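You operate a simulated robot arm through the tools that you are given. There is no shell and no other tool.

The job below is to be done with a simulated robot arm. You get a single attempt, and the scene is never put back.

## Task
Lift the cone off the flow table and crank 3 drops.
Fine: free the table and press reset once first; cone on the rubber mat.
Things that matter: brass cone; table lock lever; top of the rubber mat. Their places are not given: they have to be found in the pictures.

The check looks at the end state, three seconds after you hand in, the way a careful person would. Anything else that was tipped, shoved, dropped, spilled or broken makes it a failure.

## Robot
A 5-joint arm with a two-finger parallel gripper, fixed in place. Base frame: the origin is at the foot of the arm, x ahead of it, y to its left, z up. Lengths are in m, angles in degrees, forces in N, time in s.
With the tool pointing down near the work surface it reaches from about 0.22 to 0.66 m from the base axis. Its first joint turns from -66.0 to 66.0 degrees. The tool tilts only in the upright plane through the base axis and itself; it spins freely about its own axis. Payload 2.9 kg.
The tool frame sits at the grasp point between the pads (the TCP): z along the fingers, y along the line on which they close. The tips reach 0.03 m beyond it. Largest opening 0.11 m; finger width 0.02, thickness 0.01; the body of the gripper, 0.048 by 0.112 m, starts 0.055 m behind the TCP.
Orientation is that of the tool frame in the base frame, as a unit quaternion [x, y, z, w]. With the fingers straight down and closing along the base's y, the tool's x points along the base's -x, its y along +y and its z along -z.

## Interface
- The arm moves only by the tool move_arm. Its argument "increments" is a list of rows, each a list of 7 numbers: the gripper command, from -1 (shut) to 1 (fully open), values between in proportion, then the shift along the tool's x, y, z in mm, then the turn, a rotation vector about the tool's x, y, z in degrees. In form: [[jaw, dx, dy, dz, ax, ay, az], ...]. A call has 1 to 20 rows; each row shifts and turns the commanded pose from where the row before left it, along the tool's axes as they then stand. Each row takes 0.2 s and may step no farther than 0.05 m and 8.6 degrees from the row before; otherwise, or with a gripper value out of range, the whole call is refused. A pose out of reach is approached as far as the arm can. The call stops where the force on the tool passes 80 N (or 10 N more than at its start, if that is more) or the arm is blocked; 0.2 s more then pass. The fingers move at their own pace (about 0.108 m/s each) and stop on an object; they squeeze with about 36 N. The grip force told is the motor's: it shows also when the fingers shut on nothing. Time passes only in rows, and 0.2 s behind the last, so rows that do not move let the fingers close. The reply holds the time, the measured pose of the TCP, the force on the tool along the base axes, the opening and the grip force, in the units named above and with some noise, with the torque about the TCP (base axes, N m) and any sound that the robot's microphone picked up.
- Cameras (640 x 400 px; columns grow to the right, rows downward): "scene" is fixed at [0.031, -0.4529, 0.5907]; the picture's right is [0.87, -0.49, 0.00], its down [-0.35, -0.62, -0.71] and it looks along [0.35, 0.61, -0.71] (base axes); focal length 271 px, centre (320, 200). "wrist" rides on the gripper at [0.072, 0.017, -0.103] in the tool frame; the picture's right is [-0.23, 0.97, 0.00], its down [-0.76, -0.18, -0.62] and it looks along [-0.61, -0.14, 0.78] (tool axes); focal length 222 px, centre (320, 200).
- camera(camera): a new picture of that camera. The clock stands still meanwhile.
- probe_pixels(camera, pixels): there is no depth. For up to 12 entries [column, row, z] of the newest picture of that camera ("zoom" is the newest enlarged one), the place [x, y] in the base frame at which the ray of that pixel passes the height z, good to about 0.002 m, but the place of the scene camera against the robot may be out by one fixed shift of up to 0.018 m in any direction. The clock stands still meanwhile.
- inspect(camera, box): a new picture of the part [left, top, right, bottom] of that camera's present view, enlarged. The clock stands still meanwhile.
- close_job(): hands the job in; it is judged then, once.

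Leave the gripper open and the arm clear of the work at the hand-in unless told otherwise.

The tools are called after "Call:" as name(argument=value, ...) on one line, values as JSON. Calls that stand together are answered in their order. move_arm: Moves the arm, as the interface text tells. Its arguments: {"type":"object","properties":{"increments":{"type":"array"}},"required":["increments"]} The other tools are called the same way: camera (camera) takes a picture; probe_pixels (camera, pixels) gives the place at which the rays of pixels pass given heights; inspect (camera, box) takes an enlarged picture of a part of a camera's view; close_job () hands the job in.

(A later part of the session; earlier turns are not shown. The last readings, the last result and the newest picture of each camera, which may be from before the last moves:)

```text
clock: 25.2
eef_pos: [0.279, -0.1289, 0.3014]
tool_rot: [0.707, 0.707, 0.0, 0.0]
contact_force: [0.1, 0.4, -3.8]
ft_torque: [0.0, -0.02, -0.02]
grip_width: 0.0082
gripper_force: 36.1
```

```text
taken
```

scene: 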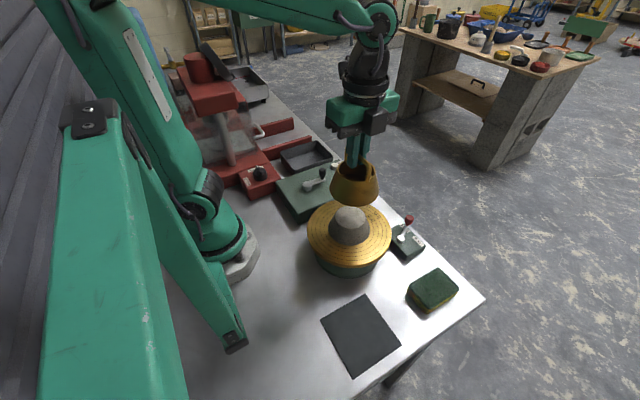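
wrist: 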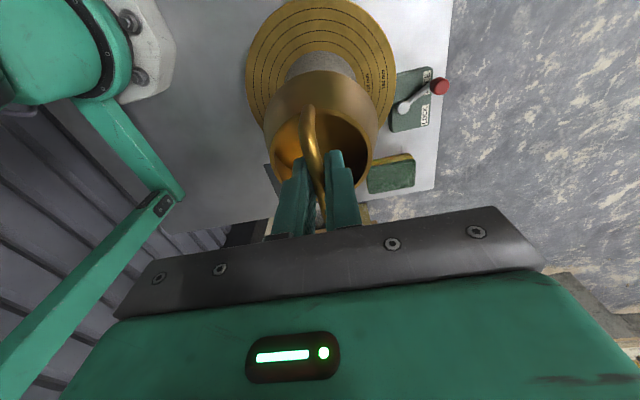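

The cone came off cleanly, the grey fill stays standing on the disc, and the carried weight is about 3.8 N. To place the mat accurately, I'll move aside to (0.36,-0.20) at this height so the hanging cone doesn't hide the mat.

Call:
move_arm(increments=[[-1, -12, 14, 0, 0, 0, 0], [-1, -18, 20, 0, 0, 0, 0], [-1, -18, 20, 0, 0, 0, 0], [-1, -14, 16, 0, 0, 0, 0], [-1, -9, 11, 0, 0, 0, 0], [-1, 0, 0, 0, 0, 0, 0]])

Call:
camera(camera="wrist")

```text
clock: 26.6
eef_pos: [0.3619, -0.1972, 0.3024]
tool_rot: [0.707, 0.707, 0.0, 0.0]
contact_force: [-0.4, 0.2, -3.1]
ft_torque: [0.0, 0.04, 0.02]
grip_width: 0.0086
gripper_force: 36.1
```

```text
taken
```

wrist: 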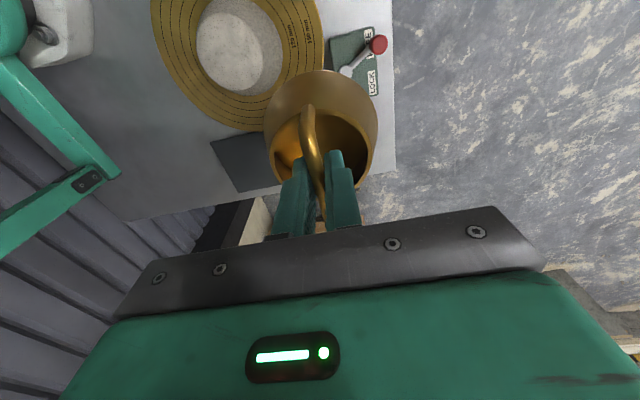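

The mat is visible at left: corners near (209,143) and (236,192), with its top edge to (262,131) and bottom edge to (280,184). I'll enlarge and probe it.

Call:
inspect(camera="wrist", box=[190, 110, 310, 210])

Call:
probe_pixels(camera="wrist", pixels=[[209, 143, 0.004], [236, 192, 0.004], [262, 131, 0.004], [278, 184, 0.004]])

```text
4.00 times, centred on (250, 160) of wrist
```

zoom: 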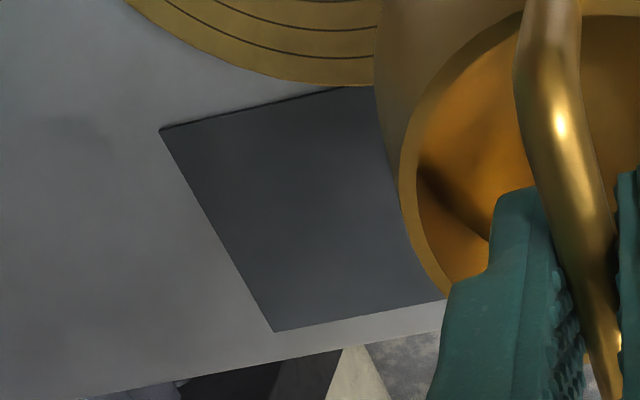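

```text
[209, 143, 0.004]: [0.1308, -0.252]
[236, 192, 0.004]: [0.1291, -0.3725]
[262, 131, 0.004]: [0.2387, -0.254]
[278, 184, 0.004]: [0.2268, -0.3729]
```

The mat spans x 0.131–0.251, y -0.252 to -0.373, with its centre about (0.191,-0.312). There's also a fixed teal structure near the base, at scene (233,342) and wrist (90,180). I need to know where it is so I can avoid it.

Call:
probe_pixels(camera="wrist", pixels=[[92, 180, 0.0], [92, 180, 0.1], [92, 180, 0.2], [92, 180, 0.3], [120, 172, 0.0], [120, 172, 0.1], [120, 172, 0.2]])

Call:
probe_pixels(camera="scene", pixels=[[233, 342, 0.0], [233, 342, 0.1], [233, 342, 0.2], [233, 342, 0.3], [246, 345, 0.0], [246, 345, 0.1], [246, 345, 0.2], [88, 113, 0.2], [88, 113, 0.4]])

Call:
inspect(camera="scene", box=[0, 80, 320, 400])

```text
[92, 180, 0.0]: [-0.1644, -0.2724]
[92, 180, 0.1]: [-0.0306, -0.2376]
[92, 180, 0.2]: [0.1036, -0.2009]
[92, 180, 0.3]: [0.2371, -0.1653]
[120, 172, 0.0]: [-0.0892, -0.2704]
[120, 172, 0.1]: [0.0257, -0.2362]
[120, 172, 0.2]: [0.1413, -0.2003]
```

```text
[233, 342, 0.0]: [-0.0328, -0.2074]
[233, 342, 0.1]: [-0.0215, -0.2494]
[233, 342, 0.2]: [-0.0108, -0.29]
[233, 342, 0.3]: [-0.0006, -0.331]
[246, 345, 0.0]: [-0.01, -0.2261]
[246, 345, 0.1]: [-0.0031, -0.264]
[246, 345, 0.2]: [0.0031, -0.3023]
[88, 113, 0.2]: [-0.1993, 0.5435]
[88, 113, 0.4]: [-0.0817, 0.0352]
```

```text
1.25 times, centred on (160, 240) of scene
```

zoom: 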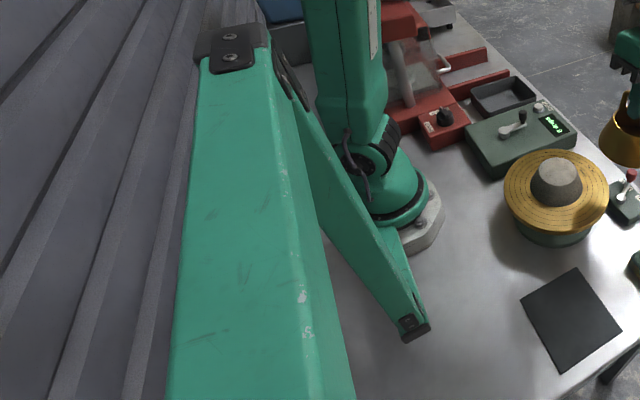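

The structure's lower tip is near (-0.03,-0.24, z about 0.1), well away from the mat. I'll carry the cone at this height to above the mat centre (0.191,-0.312) and look.

Call:
move_arm(increments=[[-1, -12, -18, 0, 0, 0, 0], [-1, -20, -29, 0, 0, 0, 0], [-1, -20, -30, 0, 0, 0, 0], [-1, -20, -30, 0, 0, 0, 0], [-1, -20, -30, 0, 0, 0, 0], [-1, -14, -21, 0, 0, 0, 0], [-1, -8, -12, 0, 0, 0, 0], [-1, 0, 0, 0, 0, 0, 0]])

Call:
camera(camera="scene")

Call:
camera(camera="wrist")

```text
clock: 28.4
eef_pos: [0.192, -0.3114, 0.3033]
tool_rot: [0.706, 0.708, 0.0, 0.0]
contact_force: [0.4, 0.4, -2.7]
ft_torque: [0.01, 0.02, -0.02]
grip_width: 0.0084
gripper_force: 36.2
```

```text
taken
```

scene: 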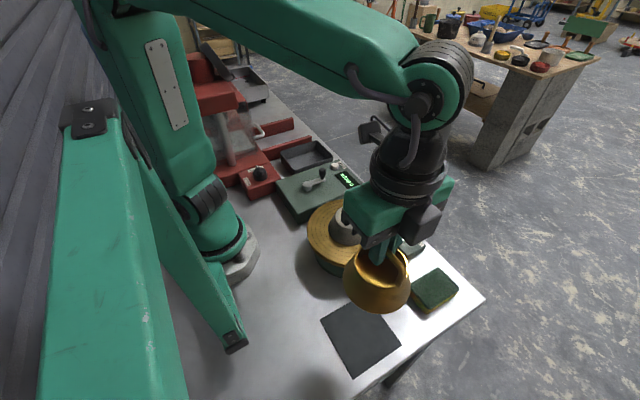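

```text
taken
```

wrist: 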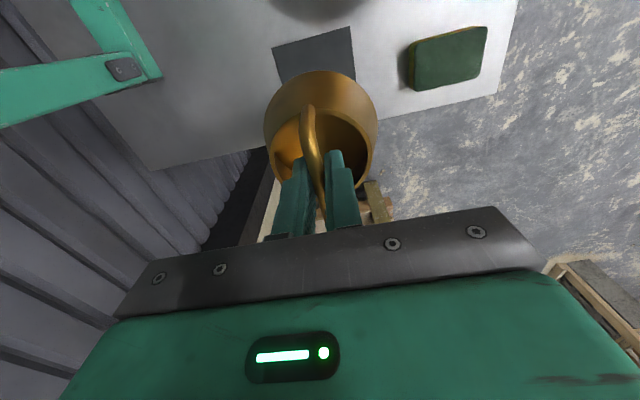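

The cone is above the mat. The mat's near corners show at (272,46) and (352,27) in the wrist view, so I'll check them against my estimate.

Call:
probe_pixels(camera="wrist", pixels=[[272, 46, 0.004], [352, 27, 0.004], [280, 80, 0.004], [356, 70, 0.004]])

```text
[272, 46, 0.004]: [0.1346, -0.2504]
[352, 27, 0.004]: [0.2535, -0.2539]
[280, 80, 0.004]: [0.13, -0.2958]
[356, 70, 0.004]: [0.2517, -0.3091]
```

The mat centre is confirmed at (0.192,-0.312), matching the TCP. I'll lower to about z 0.118 first, then feel for the mat in small steps.

Call:
move_arm(increments=[[-1, 0, 0, 35, 0, 0, 0], [-1, 0, 0, 40, 0, 0, 0], [-1, 0, 0, 40, 0, 0, 0], [-1, 0, 0, 35, 0, 0, 0], [-1, 0, 0, 20, 0, 0, 0], [-1, 0, 0, 12, 0, 0, 0], [-1, 0, 0, 0, 0, 0, 0]])

Call:
inspect(camera="scene", box=[280, 240, 440, 400])

Call:
camera(camera="wrist")

```text
clock: 30.0
eef_pos: [0.1923, -0.3107, 0.1218]
tool_rot: [0.708, 0.707, 0.0, -0.001]
contact_force: [-0.1, 0.4, -3.0]
ft_torque: [0.01, 0.01, -0.03]
grip_width: 0.0084
gripper_force: 35.9
```

```text
2.50 times, centred on (360, 320) of scene
```

zoom: 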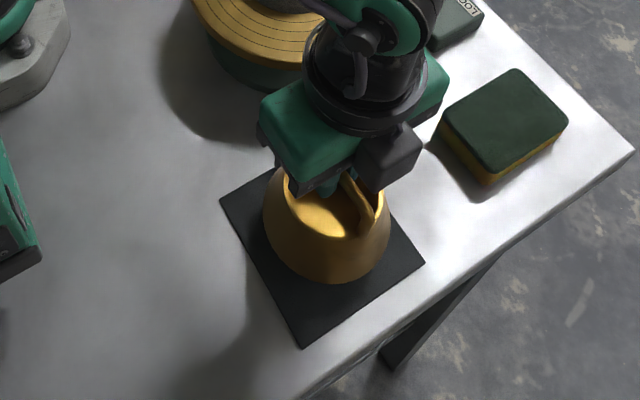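

```text
taken
```

wrist: 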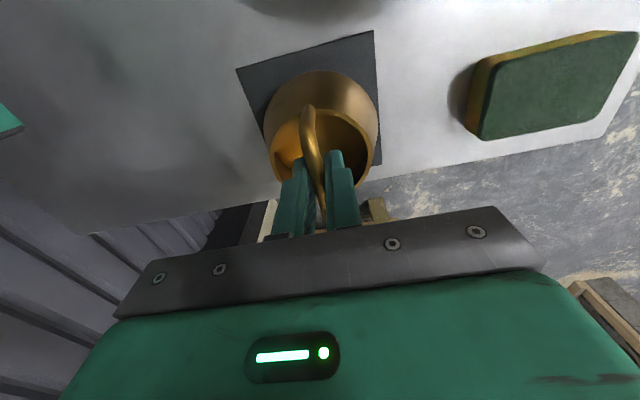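

The cone is centred over the mat. I'll lower 5×4 mm, then read the force.

Call:
move_arm(increments=[[-1, 0, 0, 5, 0, 0, 0], [-1, 0, 0, 5, 0, 0, 0], [-1, 0, 0, 5, 0, 0, 0], [-1, 0, 0, 4, 0, 0, 0], [-1, 0, 0, 0, 0, 0, 0]])

```text
clock: 31.2
eef_pos: [0.1919, -0.3117, 0.1019]
tool_rot: [0.707, 0.708, -0.001, 0.0]
contact_force: [-0.6, -0.2, -2.7]
ft_torque: [0.02, 0.01, 0.02]
grip_width: 0.0082
gripper_force: 35.9
```

No contact yet (force still -2.7 N). I'll keep lowering in 2 mm steps.

Call:
move_arm(increments=[[-1, 0, 0, 2, 0, 0, 0], [-1, 0, 0, 2, 0, 0, 0], [-1, 0, 0, 2, 0, 0, 0], [-1, 0, 0, 0, 0, 0, 0]])

```text
clock: 32.2
eef_pos: [0.1928, -0.3115, 0.0934]
tool_rot: [0.706, 0.708, 0.0, 0.0]
contact_force: [0.0, 0.6, -2.7]
ft_torque: [0.02, 0.0, -0.01]
grip_width: 0.0084
gripper_force: 36.1
```

Still hanging. I'll take finer steps.

Call:
move_arm(increments=[[-1, 0, 0, 1.5, 0, 0, 0], [-1, 0, 0, 1.5, 0, 0, 0], [-1, 0, 0, 0, 0, 0, 0]])

Call:
inspect(camera="scene", box=[300, 260, 420, 380])

```text
clock: 33.0
eef_pos: [0.1912, -0.3116, 0.0932]
tool_rot: [0.708, 0.706, 0.001, 0.0]
contact_force: [0.2, -0.5, -3.5]
ft_torque: [0.02, 0.02, 0.0]
grip_width: 0.0082
gripper_force: 35.9
```

```text
3.33 times, centred on (360, 320) of scene
```

zoom: 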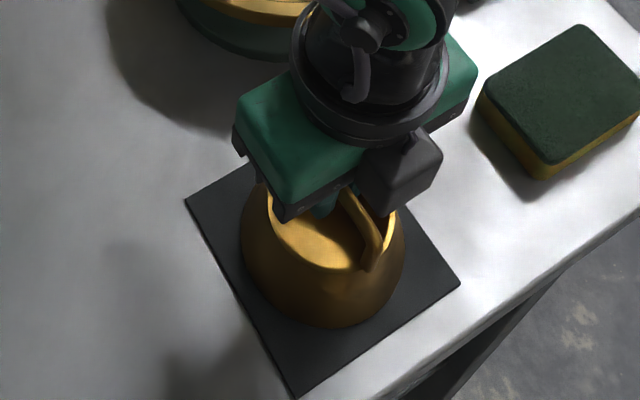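

The force still shows the full weight, and the pose reading has about 1–2 mm of noise. I'll continue in small steps.

Call:
move_arm(increments=[[-1, 0, 0, 1.5, 0, 0, 0], [-1, 0, 0, 1.5, 0, 0, 0], [-1, 0, 0, 0, 0, 0, 0]])

```text
clock: 33.8
eef_pos: [0.1916, -0.3125, 0.0912]
tool_rot: [0.707, 0.707, 0.0, 0.001]
contact_force: [-2.5, 13.0, 33.5]
ft_torque: [-0.05, 0.03, 0.01]
grip_width: 0.0086
gripper_force: 36.1
```

Contact: +33 N upward, so the cone is seated on the mat. I'll relieve about 1.2 mm, then open the fingers gradually.

Call:
move_arm(increments=[[-1, 0, 0, -1.2, 0, 0, 0], [-1, 0, 0, 0, 0, 0, 0]])

```text
clock: 34.4
eef_pos: [0.1915, -0.3129, 0.0901]
tool_rot: [0.707, 0.707, 0.0, 0.001]
contact_force: [-2.4, 11.0, 30.9]
ft_torque: [-0.47, 0.04, -0.01]
grip_width: 0.0082
gripper_force: 35.4
```

There's still load, so I'll relieve another 1.5 mm.

Call:
move_arm(increments=[[-1, 0, 0, -1, 0, 0, 0], [-1, 0, 0, -0.6, 0, 0, 0], [-1, 0, 0, 0, 0, 0, 0]])

```text
clock: 35.2
eef_pos: [0.1912, -0.3114, 0.0919]
tool_rot: [0.708, 0.706, 0.001, -0.002]
contact_force: [0.0, -0.8, -3.5]
ft_torque: [0.01, 0.0, -0.01]
grip_width: 0.0084
gripper_force: 36.2
```

Now it hangs free again, so the seat is within about 1 mm below. I'll lower 0.8 mm and read.

Call:
move_arm(increments=[[-1, 0, 0, 0.8, 0, 0, 0], [-1, 0, 0, 0, 0, 0, 0]])

```text
clock: 35.8
eef_pos: [0.1916, -0.3115, 0.0912]
tool_rot: [0.707, 0.708, 0.0, 0.0]
contact_force: [0.0, 0.2, -3.7]
ft_torque: [-0.02, 0.01, 0.02]
grip_width: 0.0083
gripper_force: 35.6
```

It's still just hanging. I'll lower 0.5 mm more, then open slowly; any drop is under half a millimetre.

Call:
move_arm(increments=[[-1, 0, 0, 0.5, 0, 0, 0], [-1, 0, 0, 0, 0, 0, 0]])

```text
clock: 36.4
eef_pos: [0.1932, -0.3123, 0.0906]
tool_rot: [0.706, 0.708, 0.0, 0.0]
contact_force: [4.0, 3.5, 4.2]
ft_torque: [0.15, -0.02, -0.03]
grip_width: 0.0083
gripper_force: 36.3
```

Light contact (+4 N), so the cone is resting on the mat. I'll open the fingers to about 36 mm.

Call:
move_arm(increments=[[-0.7, 0, 0, 0, 0, 0, 0], [-0.4, 0, 0, 0, 0, 0, 0], [-0.35, 0, 0, 0, 0, 0, 0], [-0.35, 0, 0, 0, 0, 0, 0]])

Call:
inspect(camera="wrist", box=[220, 20, 420, 220])

```text
clock: 37.4
eef_pos: [0.1908, -0.312, 0.0909]
tool_rot: [0.707, 0.707, -0.001, 0.0]
contact_force: [-0.1, -0.4, 0.2]
ft_torque: [0.0, 0.03, -0.01]
grip_width: 0.0358
gripper_force: 0.1
```

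```text
2.00 times, centred on (320, 120) of wrist
```

zoom: 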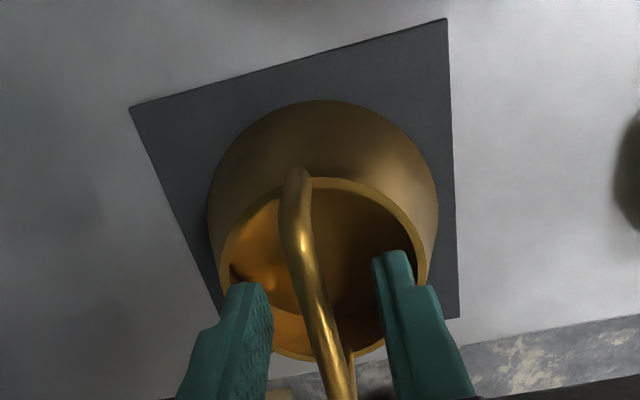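

The cone stands centred on the mat and the fingers are clear of the handle. I'll rise straight up to about z 0.28.

Call:
move_arm(increments=[[-0.35, 0, 0, -8, 0, 0, 0], [-0.35, 0, 0, -22, 0, 0, 0], [-0.35, 0, 0, -40, 0, 0, 0], [-0.35, 0, 0, -40, 0, 0, 0], [-0.35, 0, 0, -40, 0, 0, 0], [-0.35, 0, 0, -40, 0, 0, 0], [-0.35, 0, 0, 0, 0, 0, 0]])

Call:
camera(camera="scene")

Call:
camera(camera="wrist")

```text
clock: 39.0
eef_pos: [0.1907, -0.3113, 0.2807]
tool_rot: [0.707, 0.707, -0.001, 0.0]
contact_force: [0.2, 0.4, -0.7]
ft_torque: [-0.03, -0.03, 0.0]
grip_width: 0.0357
gripper_force: 0.1
```

```text
taken
```

scene: 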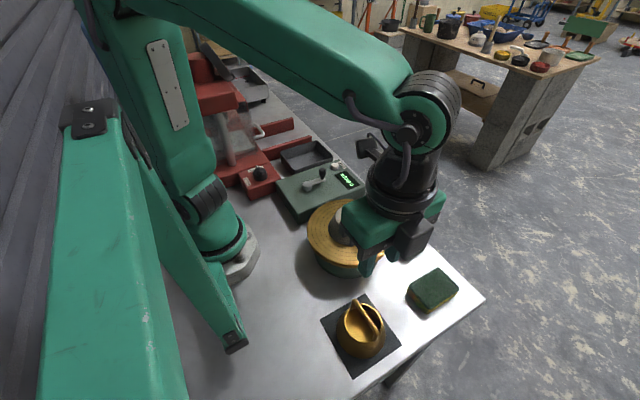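

```text
taken
```

wrist: 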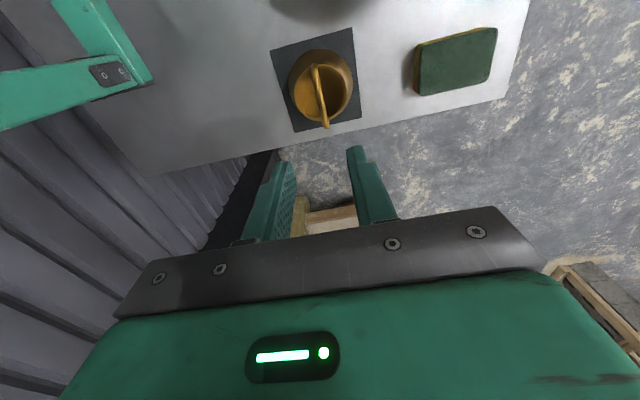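

The cone stands on the mat and everything else is unmoved. Next is the crank. I'll travel at z 0.28 to over the crank box, near (0.30,0.08), then spin back -90° so the fingers close along base y, across the crank knob's path.

Call:
move_arm(increments=[[-0.35, 42, 11, 0, 0, 0, 0], [-0.35, 44, 12, 0, 0, 0, 0], [-0.35, 44, 12, 0, 0, 0, 0], [-0.35, 44, 12, 0, 0, 0, 0], [-0.35, 44, 12, 0, 0, 0, 0], [-0.35, 44, 12, 0, 0, 0, 0], [-0.35, 44, 12, 0, 0, 0, 0], [-0.35, 44, 13, 0, 0, 0, 0], [-0.35, 41, 13, 0, 0, 0, 0], [-0.35, 0, 0, 0, 0, 0, -8.2], [-0.35, 0, 0, 0, 0, 0, -8.2], [-0.35, 0, 0, 0, 0, 0, -8.2], [-0.35, 0, 0, 0, 0, 0, -8.2], [-0.35, 0, 0, 0, 0, 0, -8.2], [-0.35, 0, 0, 0, 0, 0, -8.2], [-0.35, 0, 0, 0, 0, 0, -8.2], [-0.35, 0, 0, 0, 0, 0, -8.2], [-0.35, 0, 0, 0, 0, 0, -8.2], [-0.35, 0, 0, 0, 0, 0, -8.2], [-0.35, 0, 0, 0, 0, 0, -8.0]])

Call:
camera(camera="wrist")

Call:
camera(camera="scene")

```text
clock: 43.2
eef_pos: [0.3011, 0.0806, 0.282]
tool_rot: [-0.002, 1.0, 0.0, 0.0]
contact_force: [0.3, -0.6, 0.3]
ft_torque: [0.02, -0.01, 0.01]
grip_width: 0.0356
gripper_force: 0.1
```

```text
taken
```

wrist: 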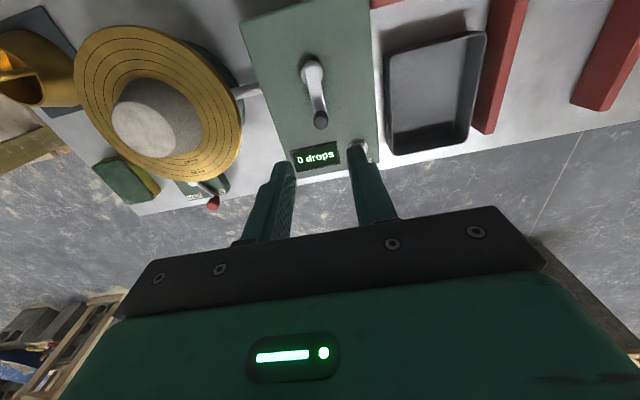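

```text
taken
```

scene: 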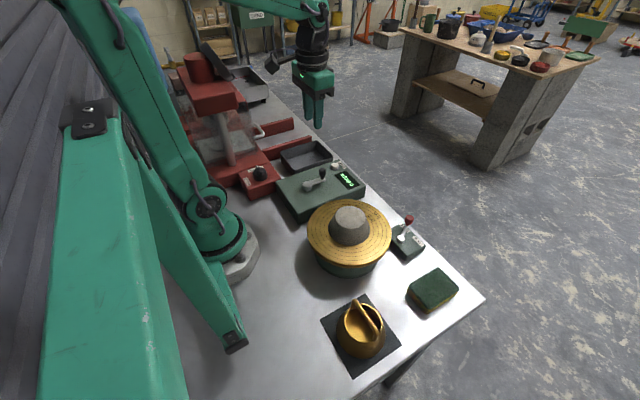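

The crank, hub (313,72) and knob (320,118) are clear in the wrist view, and the display still reads "0 drops". I'll lower to z about 0.22 for a closer look and better geometry.

Call:
move_arm(increments=[[-0.35, 0, 0, 30, 0, 0, 0], [-0.35, 0, 0, 30, 0, 0, 0], [-0.35, 0, 0, 0, 0, 0, 0]])

Call:
camera(camera="wrist")

Call:
inspect(camera="wrist", box=[230, 0, 410, 170])

```text
clock: 44.0
eef_pos: [0.3, 0.078, 0.2218]
tool_rot: [-0.001, 1.0, 0.0, 0.001]
contact_force: [0.6, 0.1, -0.9]
ft_torque: [0.02, -0.02, 0.0]
grip_width: 0.0359
gripper_force: 0.0
```

```text
taken
```

wrist: 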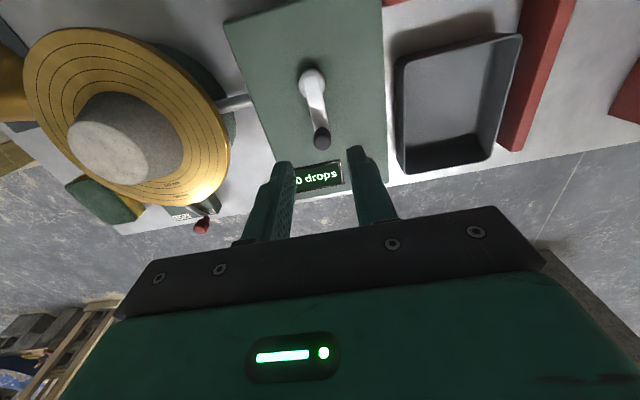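

```text
2.35 times, centred on (320, 85) of wrist
```

zoom: 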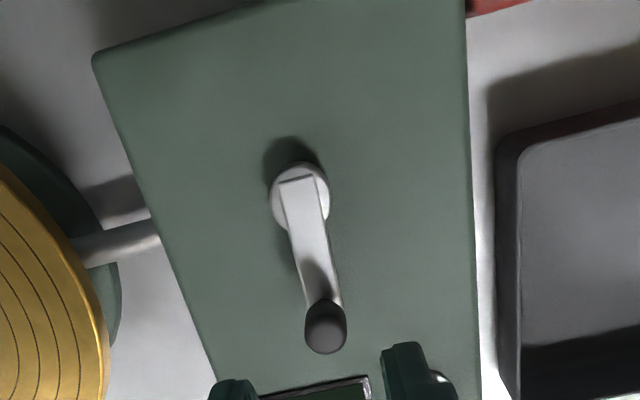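

I see no direction arrow on the box. I'll probe the hub and the knob top at several heights.

Call:
probe_pixels(camera="zoom", pixels=[[300, 194, 0.055], [300, 194, 0.065], [300, 194, 0.075], [326, 334, 0.085], [326, 334, 0.09], [326, 334, 0.095], [326, 334, 0.1], [321, 302, 0.065], [321, 302, 0.07], [306, 334, 0.09], [347, 330, 0.09]])

Call:
inspect(camera="scene", box=[270, 140, 380, 230])

```text
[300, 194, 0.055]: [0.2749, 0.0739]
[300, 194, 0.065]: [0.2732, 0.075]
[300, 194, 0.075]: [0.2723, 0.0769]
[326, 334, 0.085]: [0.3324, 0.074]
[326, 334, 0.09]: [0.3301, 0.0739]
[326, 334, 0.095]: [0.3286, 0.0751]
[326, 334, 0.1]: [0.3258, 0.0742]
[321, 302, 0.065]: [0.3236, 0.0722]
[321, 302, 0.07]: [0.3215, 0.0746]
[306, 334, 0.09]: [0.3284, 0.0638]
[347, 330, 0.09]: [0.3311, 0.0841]
```

```text
4.44 times, centred on (325, 185) of scene
```

zoom: 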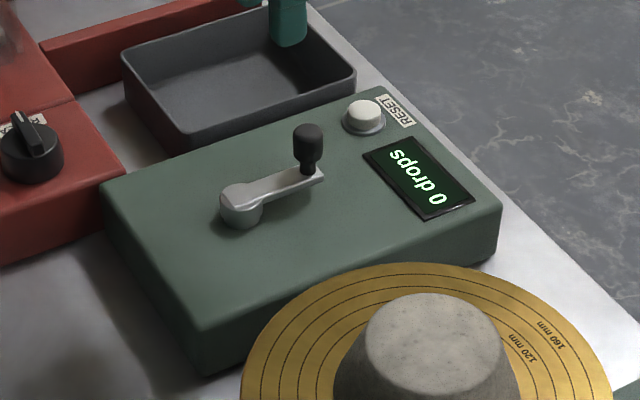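

I'll check against the scene zoom too: hub top (243,197), knob top (308,132), knob neck (311,172).

Call:
probe_pixels(camera="zoom", pixels=[[243, 192, 0.06], [243, 192, 0.07], [308, 132, 0.095], [308, 132, 0.1], [311, 172, 0.065], [311, 172, 0.07], [326, 172, 0.06], [365, 108, 0.055], [500, 208, 0.045]])

```text
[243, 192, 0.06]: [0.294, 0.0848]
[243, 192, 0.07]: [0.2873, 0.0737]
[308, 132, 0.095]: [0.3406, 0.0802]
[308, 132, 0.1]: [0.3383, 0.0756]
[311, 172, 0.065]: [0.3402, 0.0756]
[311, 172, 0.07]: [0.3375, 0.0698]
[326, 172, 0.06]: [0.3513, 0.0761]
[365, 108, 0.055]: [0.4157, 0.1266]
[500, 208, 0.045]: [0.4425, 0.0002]
```

Everything agrees: hub about (0.2735,0.075) with its top at z 0.069, knob about (0.3265,0.0755) with its top at z 0.099, crank radius about 53 mm, pointing along +x. I'll position over the knob with the fingers at 36 mm opening, lower part way and check.

Call:
move_arm(increments=[[-0.35, -27, -2.8, 0, 0, 0, 0], [-0.35, 0, 0, 40, 0, 0, 0], [-0.35, 0, 0, 35, 0, 0, 0], [-0.35, 0, 0, 0, 0, 0, 0]])

Call:
inspect(camera="wrist", box=[220, 20, 420, 220])

Call:
inspect(camera="scene", box=[250, 110, 390, 230])

```text
clock: 45.0
eef_pos: [0.326, 0.0759, 0.1481]
tool_rot: [-0.001, 1.0, -0.001, 0.0]
contact_force: [0.0, 0.9, -0.1]
ft_torque: [-0.02, -0.02, 0.04]
grip_width: 0.0354
gripper_force: 0.0
```

```text
2.00 times, centred on (320, 120) of wrist
```

zoom: 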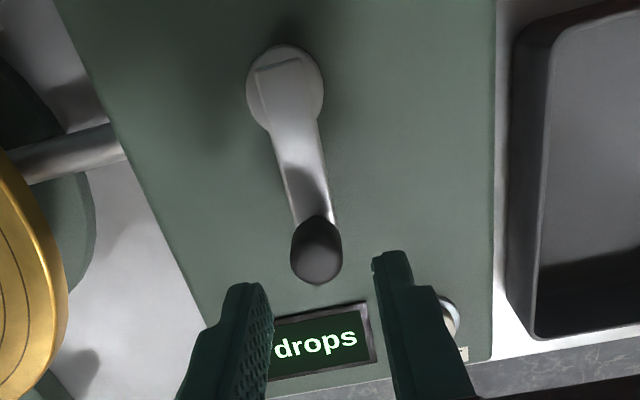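

```text
3.33 times, centred on (320, 170) of scene
```

zoom: 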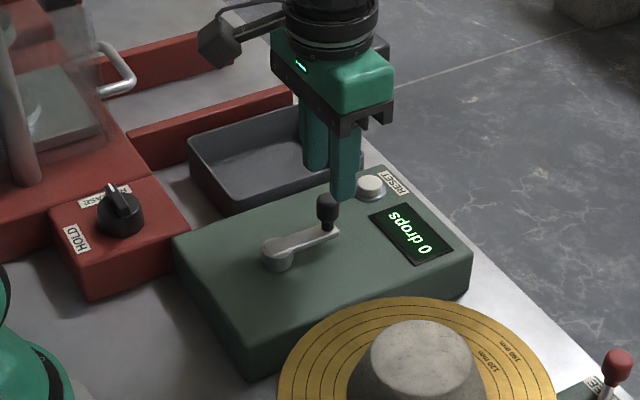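

The fingers line up on both sides of the knob. I'll probe the knob once more in a fresh wrist zoom to confirm centring.

Call:
inspect(camera="wrist", box=[220, 20, 420, 220])

Call:
probe_pixels(camera="zoom", pixels=[[317, 262, 0.098], [317, 262, 0.09], [291, 250, 0.098], [342, 248, 0.098], [285, 88, 0.069], [247, 90, 0.069], [323, 86, 0.069], [313, 215, 0.068]])

```text
2.00 times, centred on (320, 120) of wrist
```

zoom: 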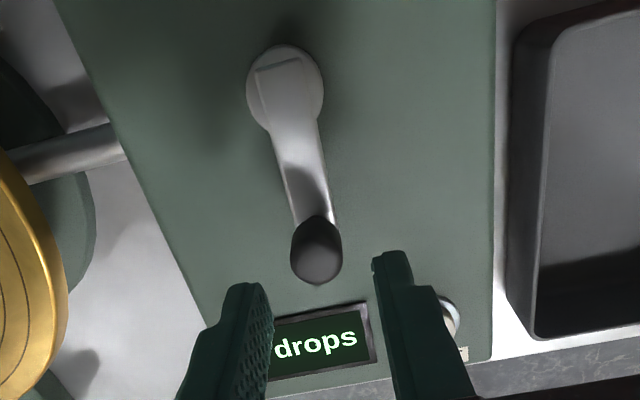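

```text
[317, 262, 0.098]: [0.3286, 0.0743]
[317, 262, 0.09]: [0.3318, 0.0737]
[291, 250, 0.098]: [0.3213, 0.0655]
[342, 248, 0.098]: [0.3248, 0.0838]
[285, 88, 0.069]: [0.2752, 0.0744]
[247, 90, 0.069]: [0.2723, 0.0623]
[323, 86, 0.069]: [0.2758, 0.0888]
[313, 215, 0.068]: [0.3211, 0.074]
```

The knob is at about (0.327,0.075) and the hub at about (0.2745,0.075), so the TCP is well centred. I'll lower to z about 0.102 (tips about 0.072, above the arm) and narrow the fingers around the knob to a loose cage of about 25 mm.

Call:
move_arm(increments=[[-0.35, 0, 0, 20, 0, 0, 0], [-0.35, 0, 0, 20, 0, 0, 0], [-0.35, 0, 0, 6, 0, 0, 0], [-0.55, 0, 0, 0, 0, 0, 0], [-0.55, 0, 0, 0, 0, 0, 0]])

Call:
inspect(camera="wrist", box=[220, 20, 420, 220])

Call:
inspect(camera="scene", box=[270, 130, 370, 220])

```text
clock: 46.2
eef_pos: [0.3272, 0.0755, 0.0997]
tool_rot: [0.0, 1.0, 0.0, 0.0]
contact_force: [1.1, 1.0, 0.0]
ft_torque: [-0.01, 0.02, 0.01]
grip_width: 0.0249
gripper_force: 0.1
```

```text
2.00 times, centred on (320, 120) of wrist
```

zoom: 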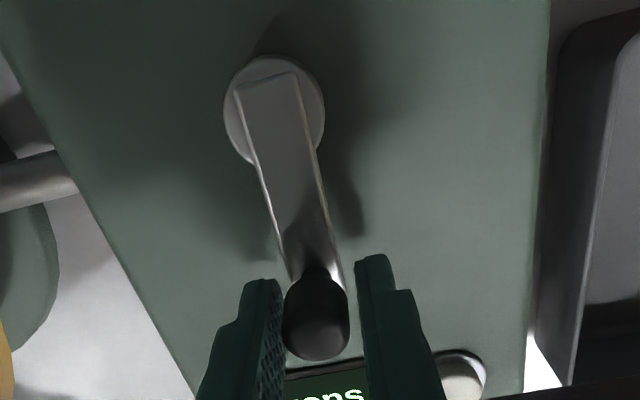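

```text
4.44 times, centred on (320, 175) of scene
```

zoom: 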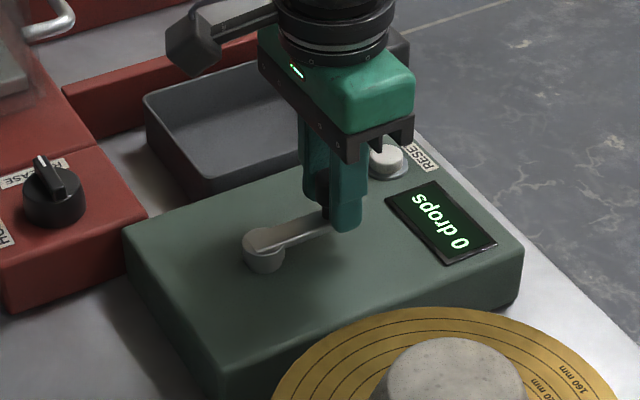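

The knob is caged between the pads. I'll begin cranking: each row moves along the 53 mm circle and turns the tool with it by 8.571° (42 rows per turn). I'll do 5 rows counter-clockwise first to check the path and resistance.

Call:
move_arm(increments=[[-0.55, 0.59, 7.93, 0, 0, 0, -8.571], [-0.55, 0.59, 7.93, 0, 0, 0, -8.571], [-0.55, 0.59, 7.93, 0, 0, 0, -8.571], [-0.55, 0.59, 7.93, 0, 0, 0, -8.571], [-0.55, 0.59, 7.93, 0, 0, 0, -8.571], [-0.55, 0, 0, 0, 0, 0, 0]])

Call:
inspect(camera="wrist", box=[180, 0, 460, 240])

Call:
inspect(camera="scene", box=[270, 130, 400, 240])

```text
clock: 47.2
eef_pos: [0.3206, 0.0961, 0.0991]
tool_rot: [-0.26, 0.966, 0.001, 0.0]
contact_force: [21.6, -63.9, -4.2]
ft_torque: [-0.41, -1.03, 0.11]
grip_width: 0.0577
gripper_force: 32.9
stopped in row 4: the force on the tool passed its limit at 82 N (the readings are from after the stop); the commanded pose is now the measured one
```

```text
1.67 times, centred on (320, 120) of wrist
```

zoom: 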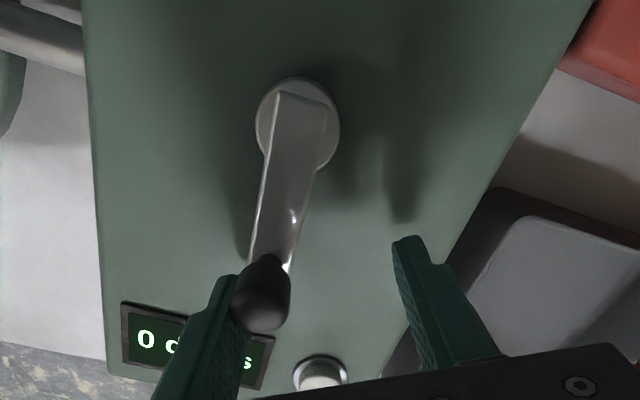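

```text
3.64 times, centred on (335, 185) of scene
```

zoom: 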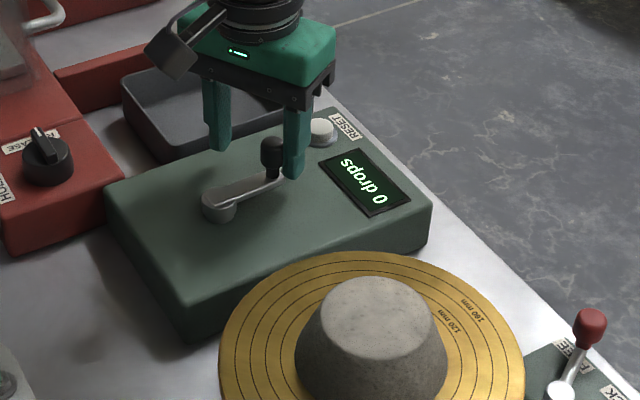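

Counter-clockwise is blocked: 82 N, the knob hasn't moved, and the display is still 0. So the crank only turns clockwise. I'll back off to centre the knob, undo the 30° tool turn, and check that nothing changed.

Call:
move_arm(increments=[[0.0, 2, -9, 0, 0, 0, 0], [0.0, 3, -12, 0, 0, 0, 0], [0.0, 0, 0, 0, 0, 0, 7.5], [0.0, 0, 0, 0, 0, 0, 7.5], [0.0, 0, 0, 0, 0, 0, 7.5], [0.0, 0, 0, 0, 0, 0, 7.6], [0.0, 0, 0, 0, 0, 0, 0]])

Call:
inspect(camera="wrist", box=[180, 0, 460, 240])

Call:
inspect(camera="scene", box=[270, 130, 400, 240])

```text
clock: 48.8
eef_pos: [0.3274, 0.0794, 0.0991]
tool_rot: [-0.004, 1.0, 0.0, -0.002]
contact_force: [-0.7, 0.0, -0.2]
ft_torque: [0.0, 0.0, 0.0]
grip_width: 0.0547
gripper_force: 0.1
```

```text
1.67 times, centred on (320, 120) of wrist
```

zoom: 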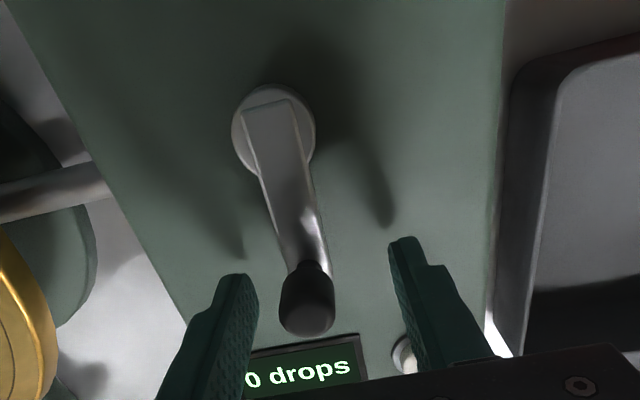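

```text
3.64 times, centred on (335, 185) of scene
```

zoom: 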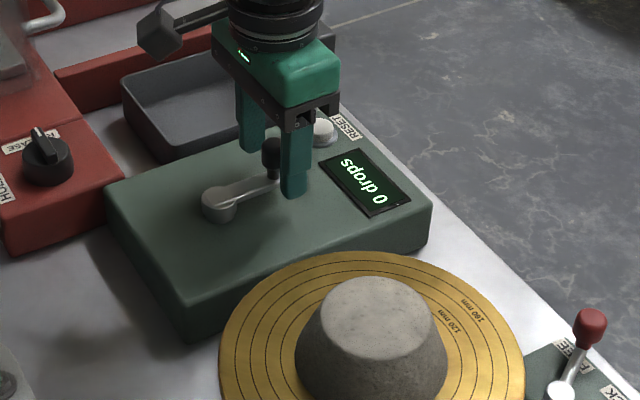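

The knob and display are unchanged. I'll recentre by -4 mm in y, narrow to the 25 mm cage, and try 4 rows clockwise.

Call:
move_arm(increments=[[-0.2, 0, -4, 0, 0, 0, -0.4], [-0.55, 0, 0, 0, 0, 0, 0], [-0.55, 0, 0, 0, 0, 0, 0], [-0.55, 0.59, -7.93, 0, 0, 0, 8.571], [-0.55, 0.59, -7.93, 0, 0, 0, 8.571], [-0.55, 0.59, -7.93, 0, 0, 0, 8.571], [-0.55, 0.59, -7.93, 0, 0, 0, 8.571], [-0.55, 0, 0, 0, 0, 0, 0]])

Call:
inspect(camera="wrist", box=[180, 0, 460, 240])

Call:
inspect(camera="scene", box=[270, 130, 400, 240])

```text
clock: 50.6
eef_pos: [0.3187, 0.0447, 0.099]
tool_rot: [0.288, 0.958, -0.001, -0.002]
contact_force: [0.9, 3.5, 0.3]
ft_torque: [0.06, -0.02, 0.04]
grip_width: 0.026
gripper_force: 1.2
```

```text
1.67 times, centred on (320, 120) of wrist
```

zoom: 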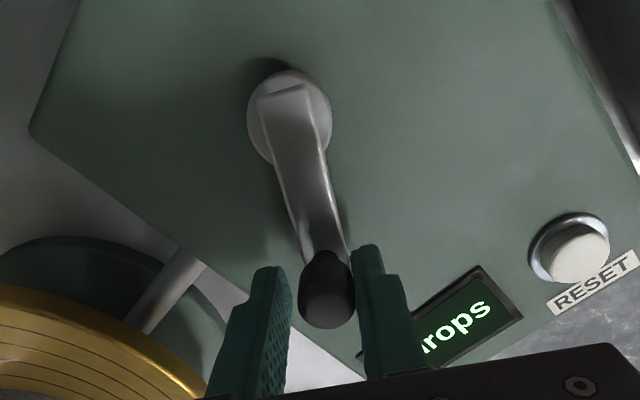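

```text
3.64 times, centred on (335, 185) of scene
```

zoom: 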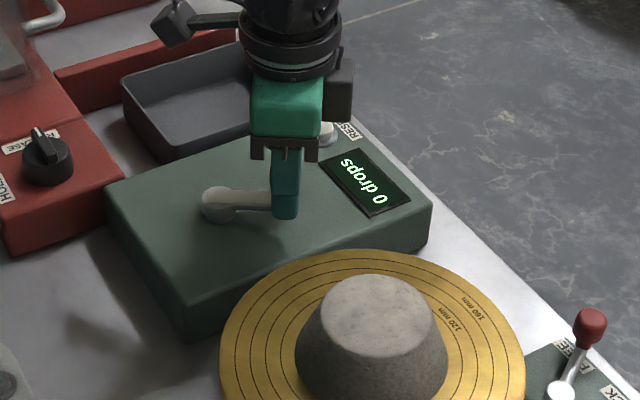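

Clockwise turns freely (about 3 N) and the path follows the circle. The display still reads 0. I'll continue 17 more rows to about 180° and check.

Call:
move_arm(increments=[[-0.55, 0.59, -7.93, 0, 0, 0, 8.571], [-0.55, 0.59, -7.93, 0, 0, 0, 8.571], [-0.55, 0.59, -7.93, 0, 0, 0, 8.571], [-0.55, 0.59, -7.93, 0, 0, 0, 8.571], [-0.55, 0.59, -7.93, 0, 0, 0, 8.571], [-0.55, 0.59, -7.93, 0, 0, 0, 8.571], [-0.55, 0.59, -7.93, 0, 0, 0, 8.571], [-0.55, 0.59, -7.93, 0, 0, 0, 8.571], [-0.55, 0.59, -7.93, 0, 0, 0, 8.571], [-0.55, 0, 0, 0, 0, 0, 0]])

Call:
inspect(camera="wrist", box=[180, 0, 460, 240])

Call:
inspect(camera="scene", box=[250, 120, 410, 260])

```text
clock: 52.8
eef_pos: [0.2542, 0.0242, 0.099]
tool_rot: [0.822, 0.57, -0.003, 0.0]
contact_force: [-0.2, -0.5, -0.5]
ft_torque: [0.0, 0.02, -0.02]
grip_width: 0.025
gripper_force: 0.2
```

```text
1.67 times, centred on (320, 120) of wrist
```

zoom: 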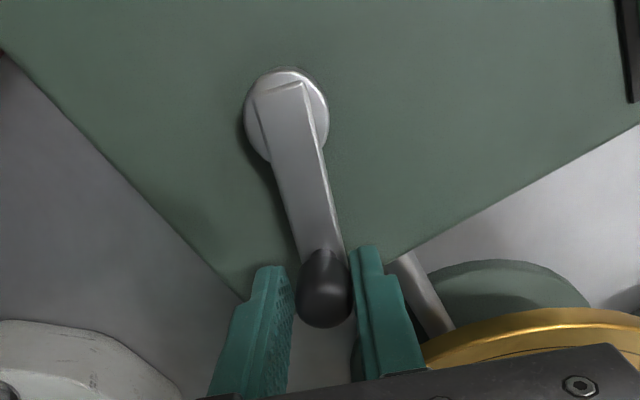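

```text
2.86 times, centred on (330, 190) of scene
```

zoom: 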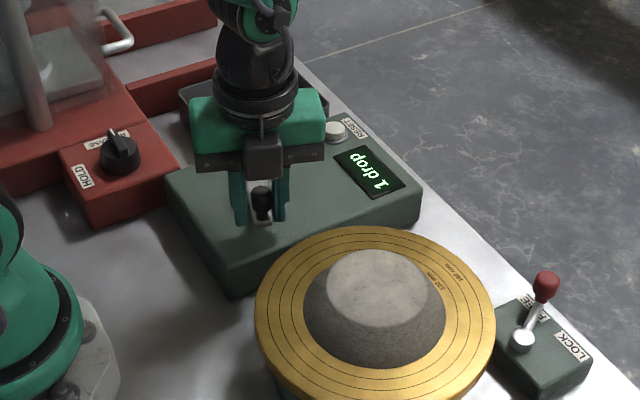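

The display already reads "1 drop" at about 111° of turn, and the mortar has spread a little. So the drop occurs at a cam angle. I'll go on in short runs and check the count each time.

Call:
move_arm(increments=[[-0.55, 0.59, -7.93, 0, 0, 0, 8.571], [-0.55, 0.59, -7.93, 0, 0, 0, 8.571], [-0.55, 0.59, -7.93, 0, 0, 0, 8.571], [-0.55, 0.59, -7.93, 0, 0, 0, 8.571], [-0.55, 0.59, -7.93, 0, 0, 0, 8.571], [-0.55, 0.59, -7.93, 0, 0, 0, 8.571], [-0.55, 0.59, -7.93, 0, 0, 0, 8.571], [-0.55, 0.59, -7.93, 0, 0, 0, 8.571], [-0.55, 0, 0, 0, 0, 0, 0]])

Call:
inspect(camera="wrist", box=[180, 0, 460, 240])

Call:
inspect(camera="scene", box=[250, 120, 410, 260])

```text
clock: 54.8
eef_pos: [0.2347, -0.0267, 0.1037]
tool_rot: [1.0, 0.01, -0.002, 0.0]
contact_force: [11.9, 42.0, -8.1]
ft_torque: [1.35, -0.27, 0.54]
grip_width: 0.0039
gripper_force: 0.0
out of reach, approached as far as the arm can: row 5, 6, 7, 8
```

```text
1.67 times, centred on (320, 120) of wrist
```

zoom: 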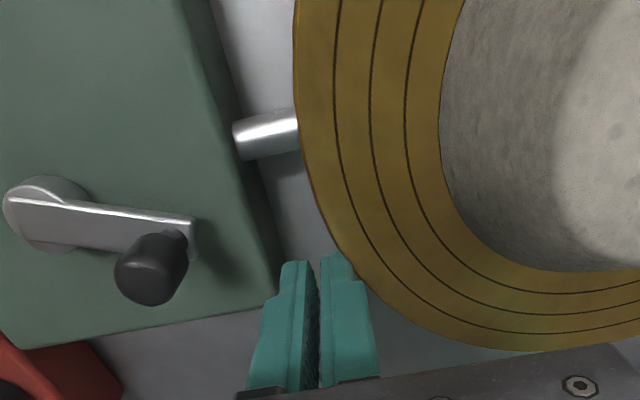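

```text
2.86 times, centred on (330, 190) of scene
```

zoom: 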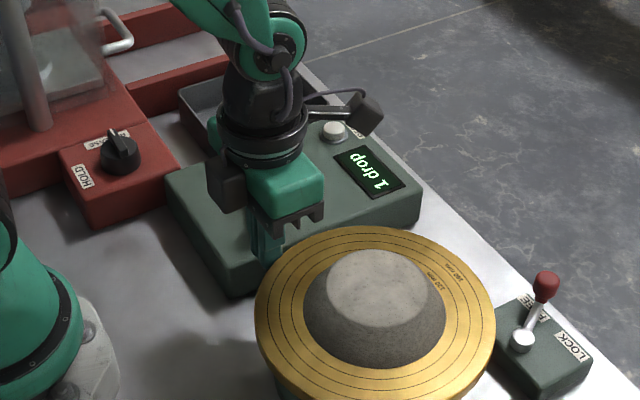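

Rows 5–8 went out of the arm's reach (too near the base). The fingers slid off the knob and the tool sits at (0.235,-0.027), pressing about 42 N on the disc edge. The display still shows "1 drop". Before backing off I'll look and locate the knob.

Call:
camera(camera="wrist")

Call:
camera(camera="scene")

Call:
probe_pixels(camera="wrist", pixels=[[155, 126, 0.069], [222, 152, 0.099], [219, 160, 0.099], [330, 157, 0.087], [316, 157, 0.075]])

```text
taken
```

wrist: 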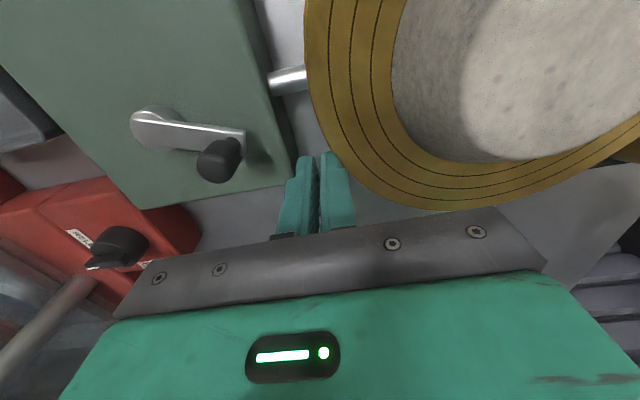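

```text
taken
```

scene: 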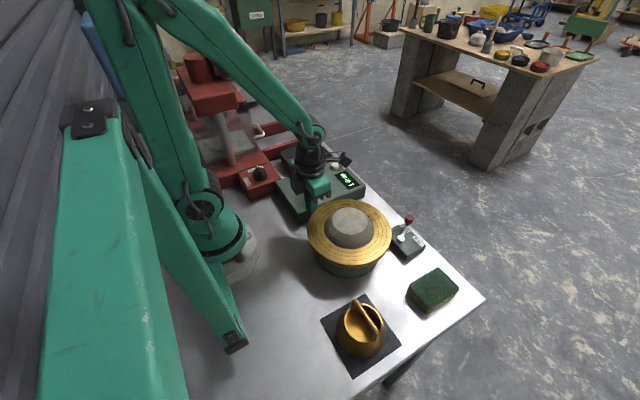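

```text
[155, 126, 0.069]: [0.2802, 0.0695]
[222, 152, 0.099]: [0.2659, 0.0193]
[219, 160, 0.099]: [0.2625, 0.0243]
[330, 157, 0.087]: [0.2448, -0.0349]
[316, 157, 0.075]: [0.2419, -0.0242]
```

The crank is at about -110 to -120°, and the fingers have slid radially off the knob toward the disc. The disc and mortar look undisturbed. I'll ease away from the disc: one small step of +y 8 mm and up 8 mm, then read.

Call:
move_arm(increments=[[-0.55, 0, -8, -8, 0, 0, 0]])

```text
clock: 55.2
eef_pos: [0.2308, -0.0262, 0.1103]
tool_rot: [1.0, 0.009, -0.005, -0.001]
contact_force: [0.6, 31.3, -11.2]
ft_torque: [1.07, 0.06, 0.27]
grip_width: 0.0093
gripper_force: 0.1
out of reach, approached as far as the arm can: row 1
```

The target is still out of reach. The orientation holds at exactly 180° while the arm's azimuth is off, so it looks like a tool-spin limit near 175°. Spinning back a few degrees should let the arm move off the disc edge. I'll turn back 4° and read.

Call:
move_arm(increments=[[-0.55, 0, 0, 0, 0, 0, -4]])

```text
clock: 55.6
eef_pos: [0.2285, -0.0268, 0.1107]
tool_rot: [0.999, 0.044, -0.006, -0.001]
contact_force: [-10.8, 26.2, -11.1]
ft_torque: [0.97, 0.44, 0.12]
grip_width: 0.0111
gripper_force: 0.1
```

The tool is now in reach again, and the fingers are only lightly held against the disc by jaw force (26 N). I'll move 12 mm in +y, still short of the knob, to break contact, and read.

Call:
move_arm(increments=[[-0.55, 0, -6, 0, 0, 0, 0], [-0.55, 0, -6, 0, 0, 0, 0]])

```text
clock: 56.2
eef_pos: [0.234, -0.0157, 0.1123]
tool_rot: [0.999, 0.043, 0.001, 0.0]
contact_force: [0.1, 0.8, 0.0]
ft_torque: [-0.01, 0.02, -0.02]
grip_width: 0.0249
gripper_force: 0.0
```

Free of contact now (forces about 0, opening back at 25 mm). I'll lift straight up 60 mm and inspect the disc, mortar, crank and display.

Call:
move_arm(increments=[[-0.55, 0, 0, -30, 0, 0, 0], [-0.55, 0, 0, -40, 0, 0, 0], [-0.55, 0, 0, 0, 0, 0, 0]])

Call:
camera(camera="wrist")

Call:
inspect(camera="scene", box=[250, 120, 430, 290])

```text
clock: 57.0
eef_pos: [0.2319, -0.0153, 0.1817]
tool_rot: [0.999, 0.043, -0.002, 0.0]
contact_force: [-0.6, -0.8, -0.4]
ft_torque: [0.0, -0.01, 0.01]
grip_width: 0.0249
gripper_force: 0.0
```

```text
taken
```

wrist: 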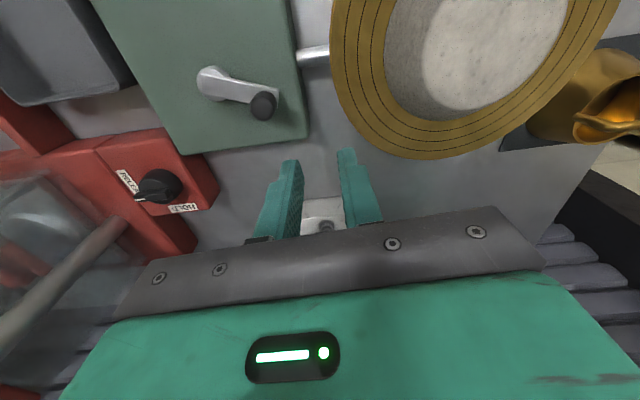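

```text
2.35 times, centred on (340, 205) of scene
```

zoom: 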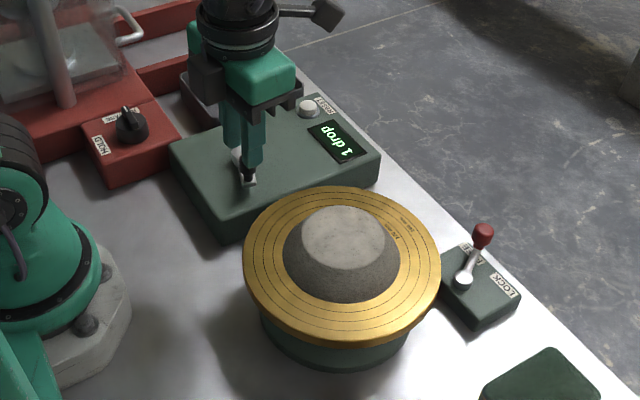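

Disc, mortar, cone and lever are all undisturbed, and the display shows "1 drop". I'll probe the crank's present angle: hub (209,80), knob top (263,105).

Call:
inspect(camera="wrist", box=[170, 40, 310, 150])

Call:
probe_pixels(camera="wrist", pixels=[[209, 81, 0.069], [263, 105, 0.099], [274, 98, 0.065]])

```text
3.64 times, centred on (240, 95) of wrist
```

zoom: 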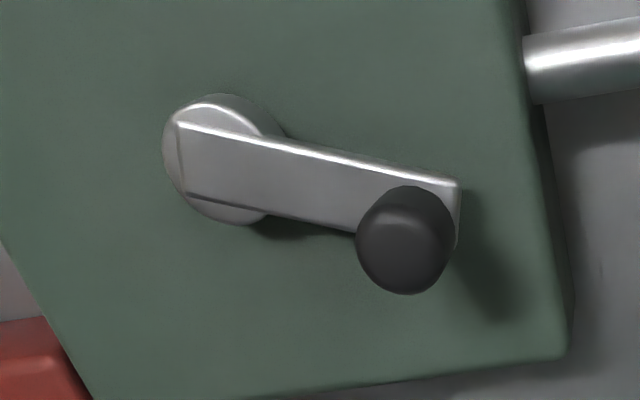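

```text
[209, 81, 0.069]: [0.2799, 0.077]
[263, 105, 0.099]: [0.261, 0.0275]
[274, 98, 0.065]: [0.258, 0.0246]
```

Refining with the enlarged picture: hub centre (222,158), knob top (405,243).

Call:
probe_pixels(camera="zoom", pixels=[[222, 158, 0.066], [222, 158, 0.069], [405, 243, 0.099], [405, 243, 0.095], [415, 192, 0.066], [180, 158, 0.066], [460, 212, 0.064]])

```text
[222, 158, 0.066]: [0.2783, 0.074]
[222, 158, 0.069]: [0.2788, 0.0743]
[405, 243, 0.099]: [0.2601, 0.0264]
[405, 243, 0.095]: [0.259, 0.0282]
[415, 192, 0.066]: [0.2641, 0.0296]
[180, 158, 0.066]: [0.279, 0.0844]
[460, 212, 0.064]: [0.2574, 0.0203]
```

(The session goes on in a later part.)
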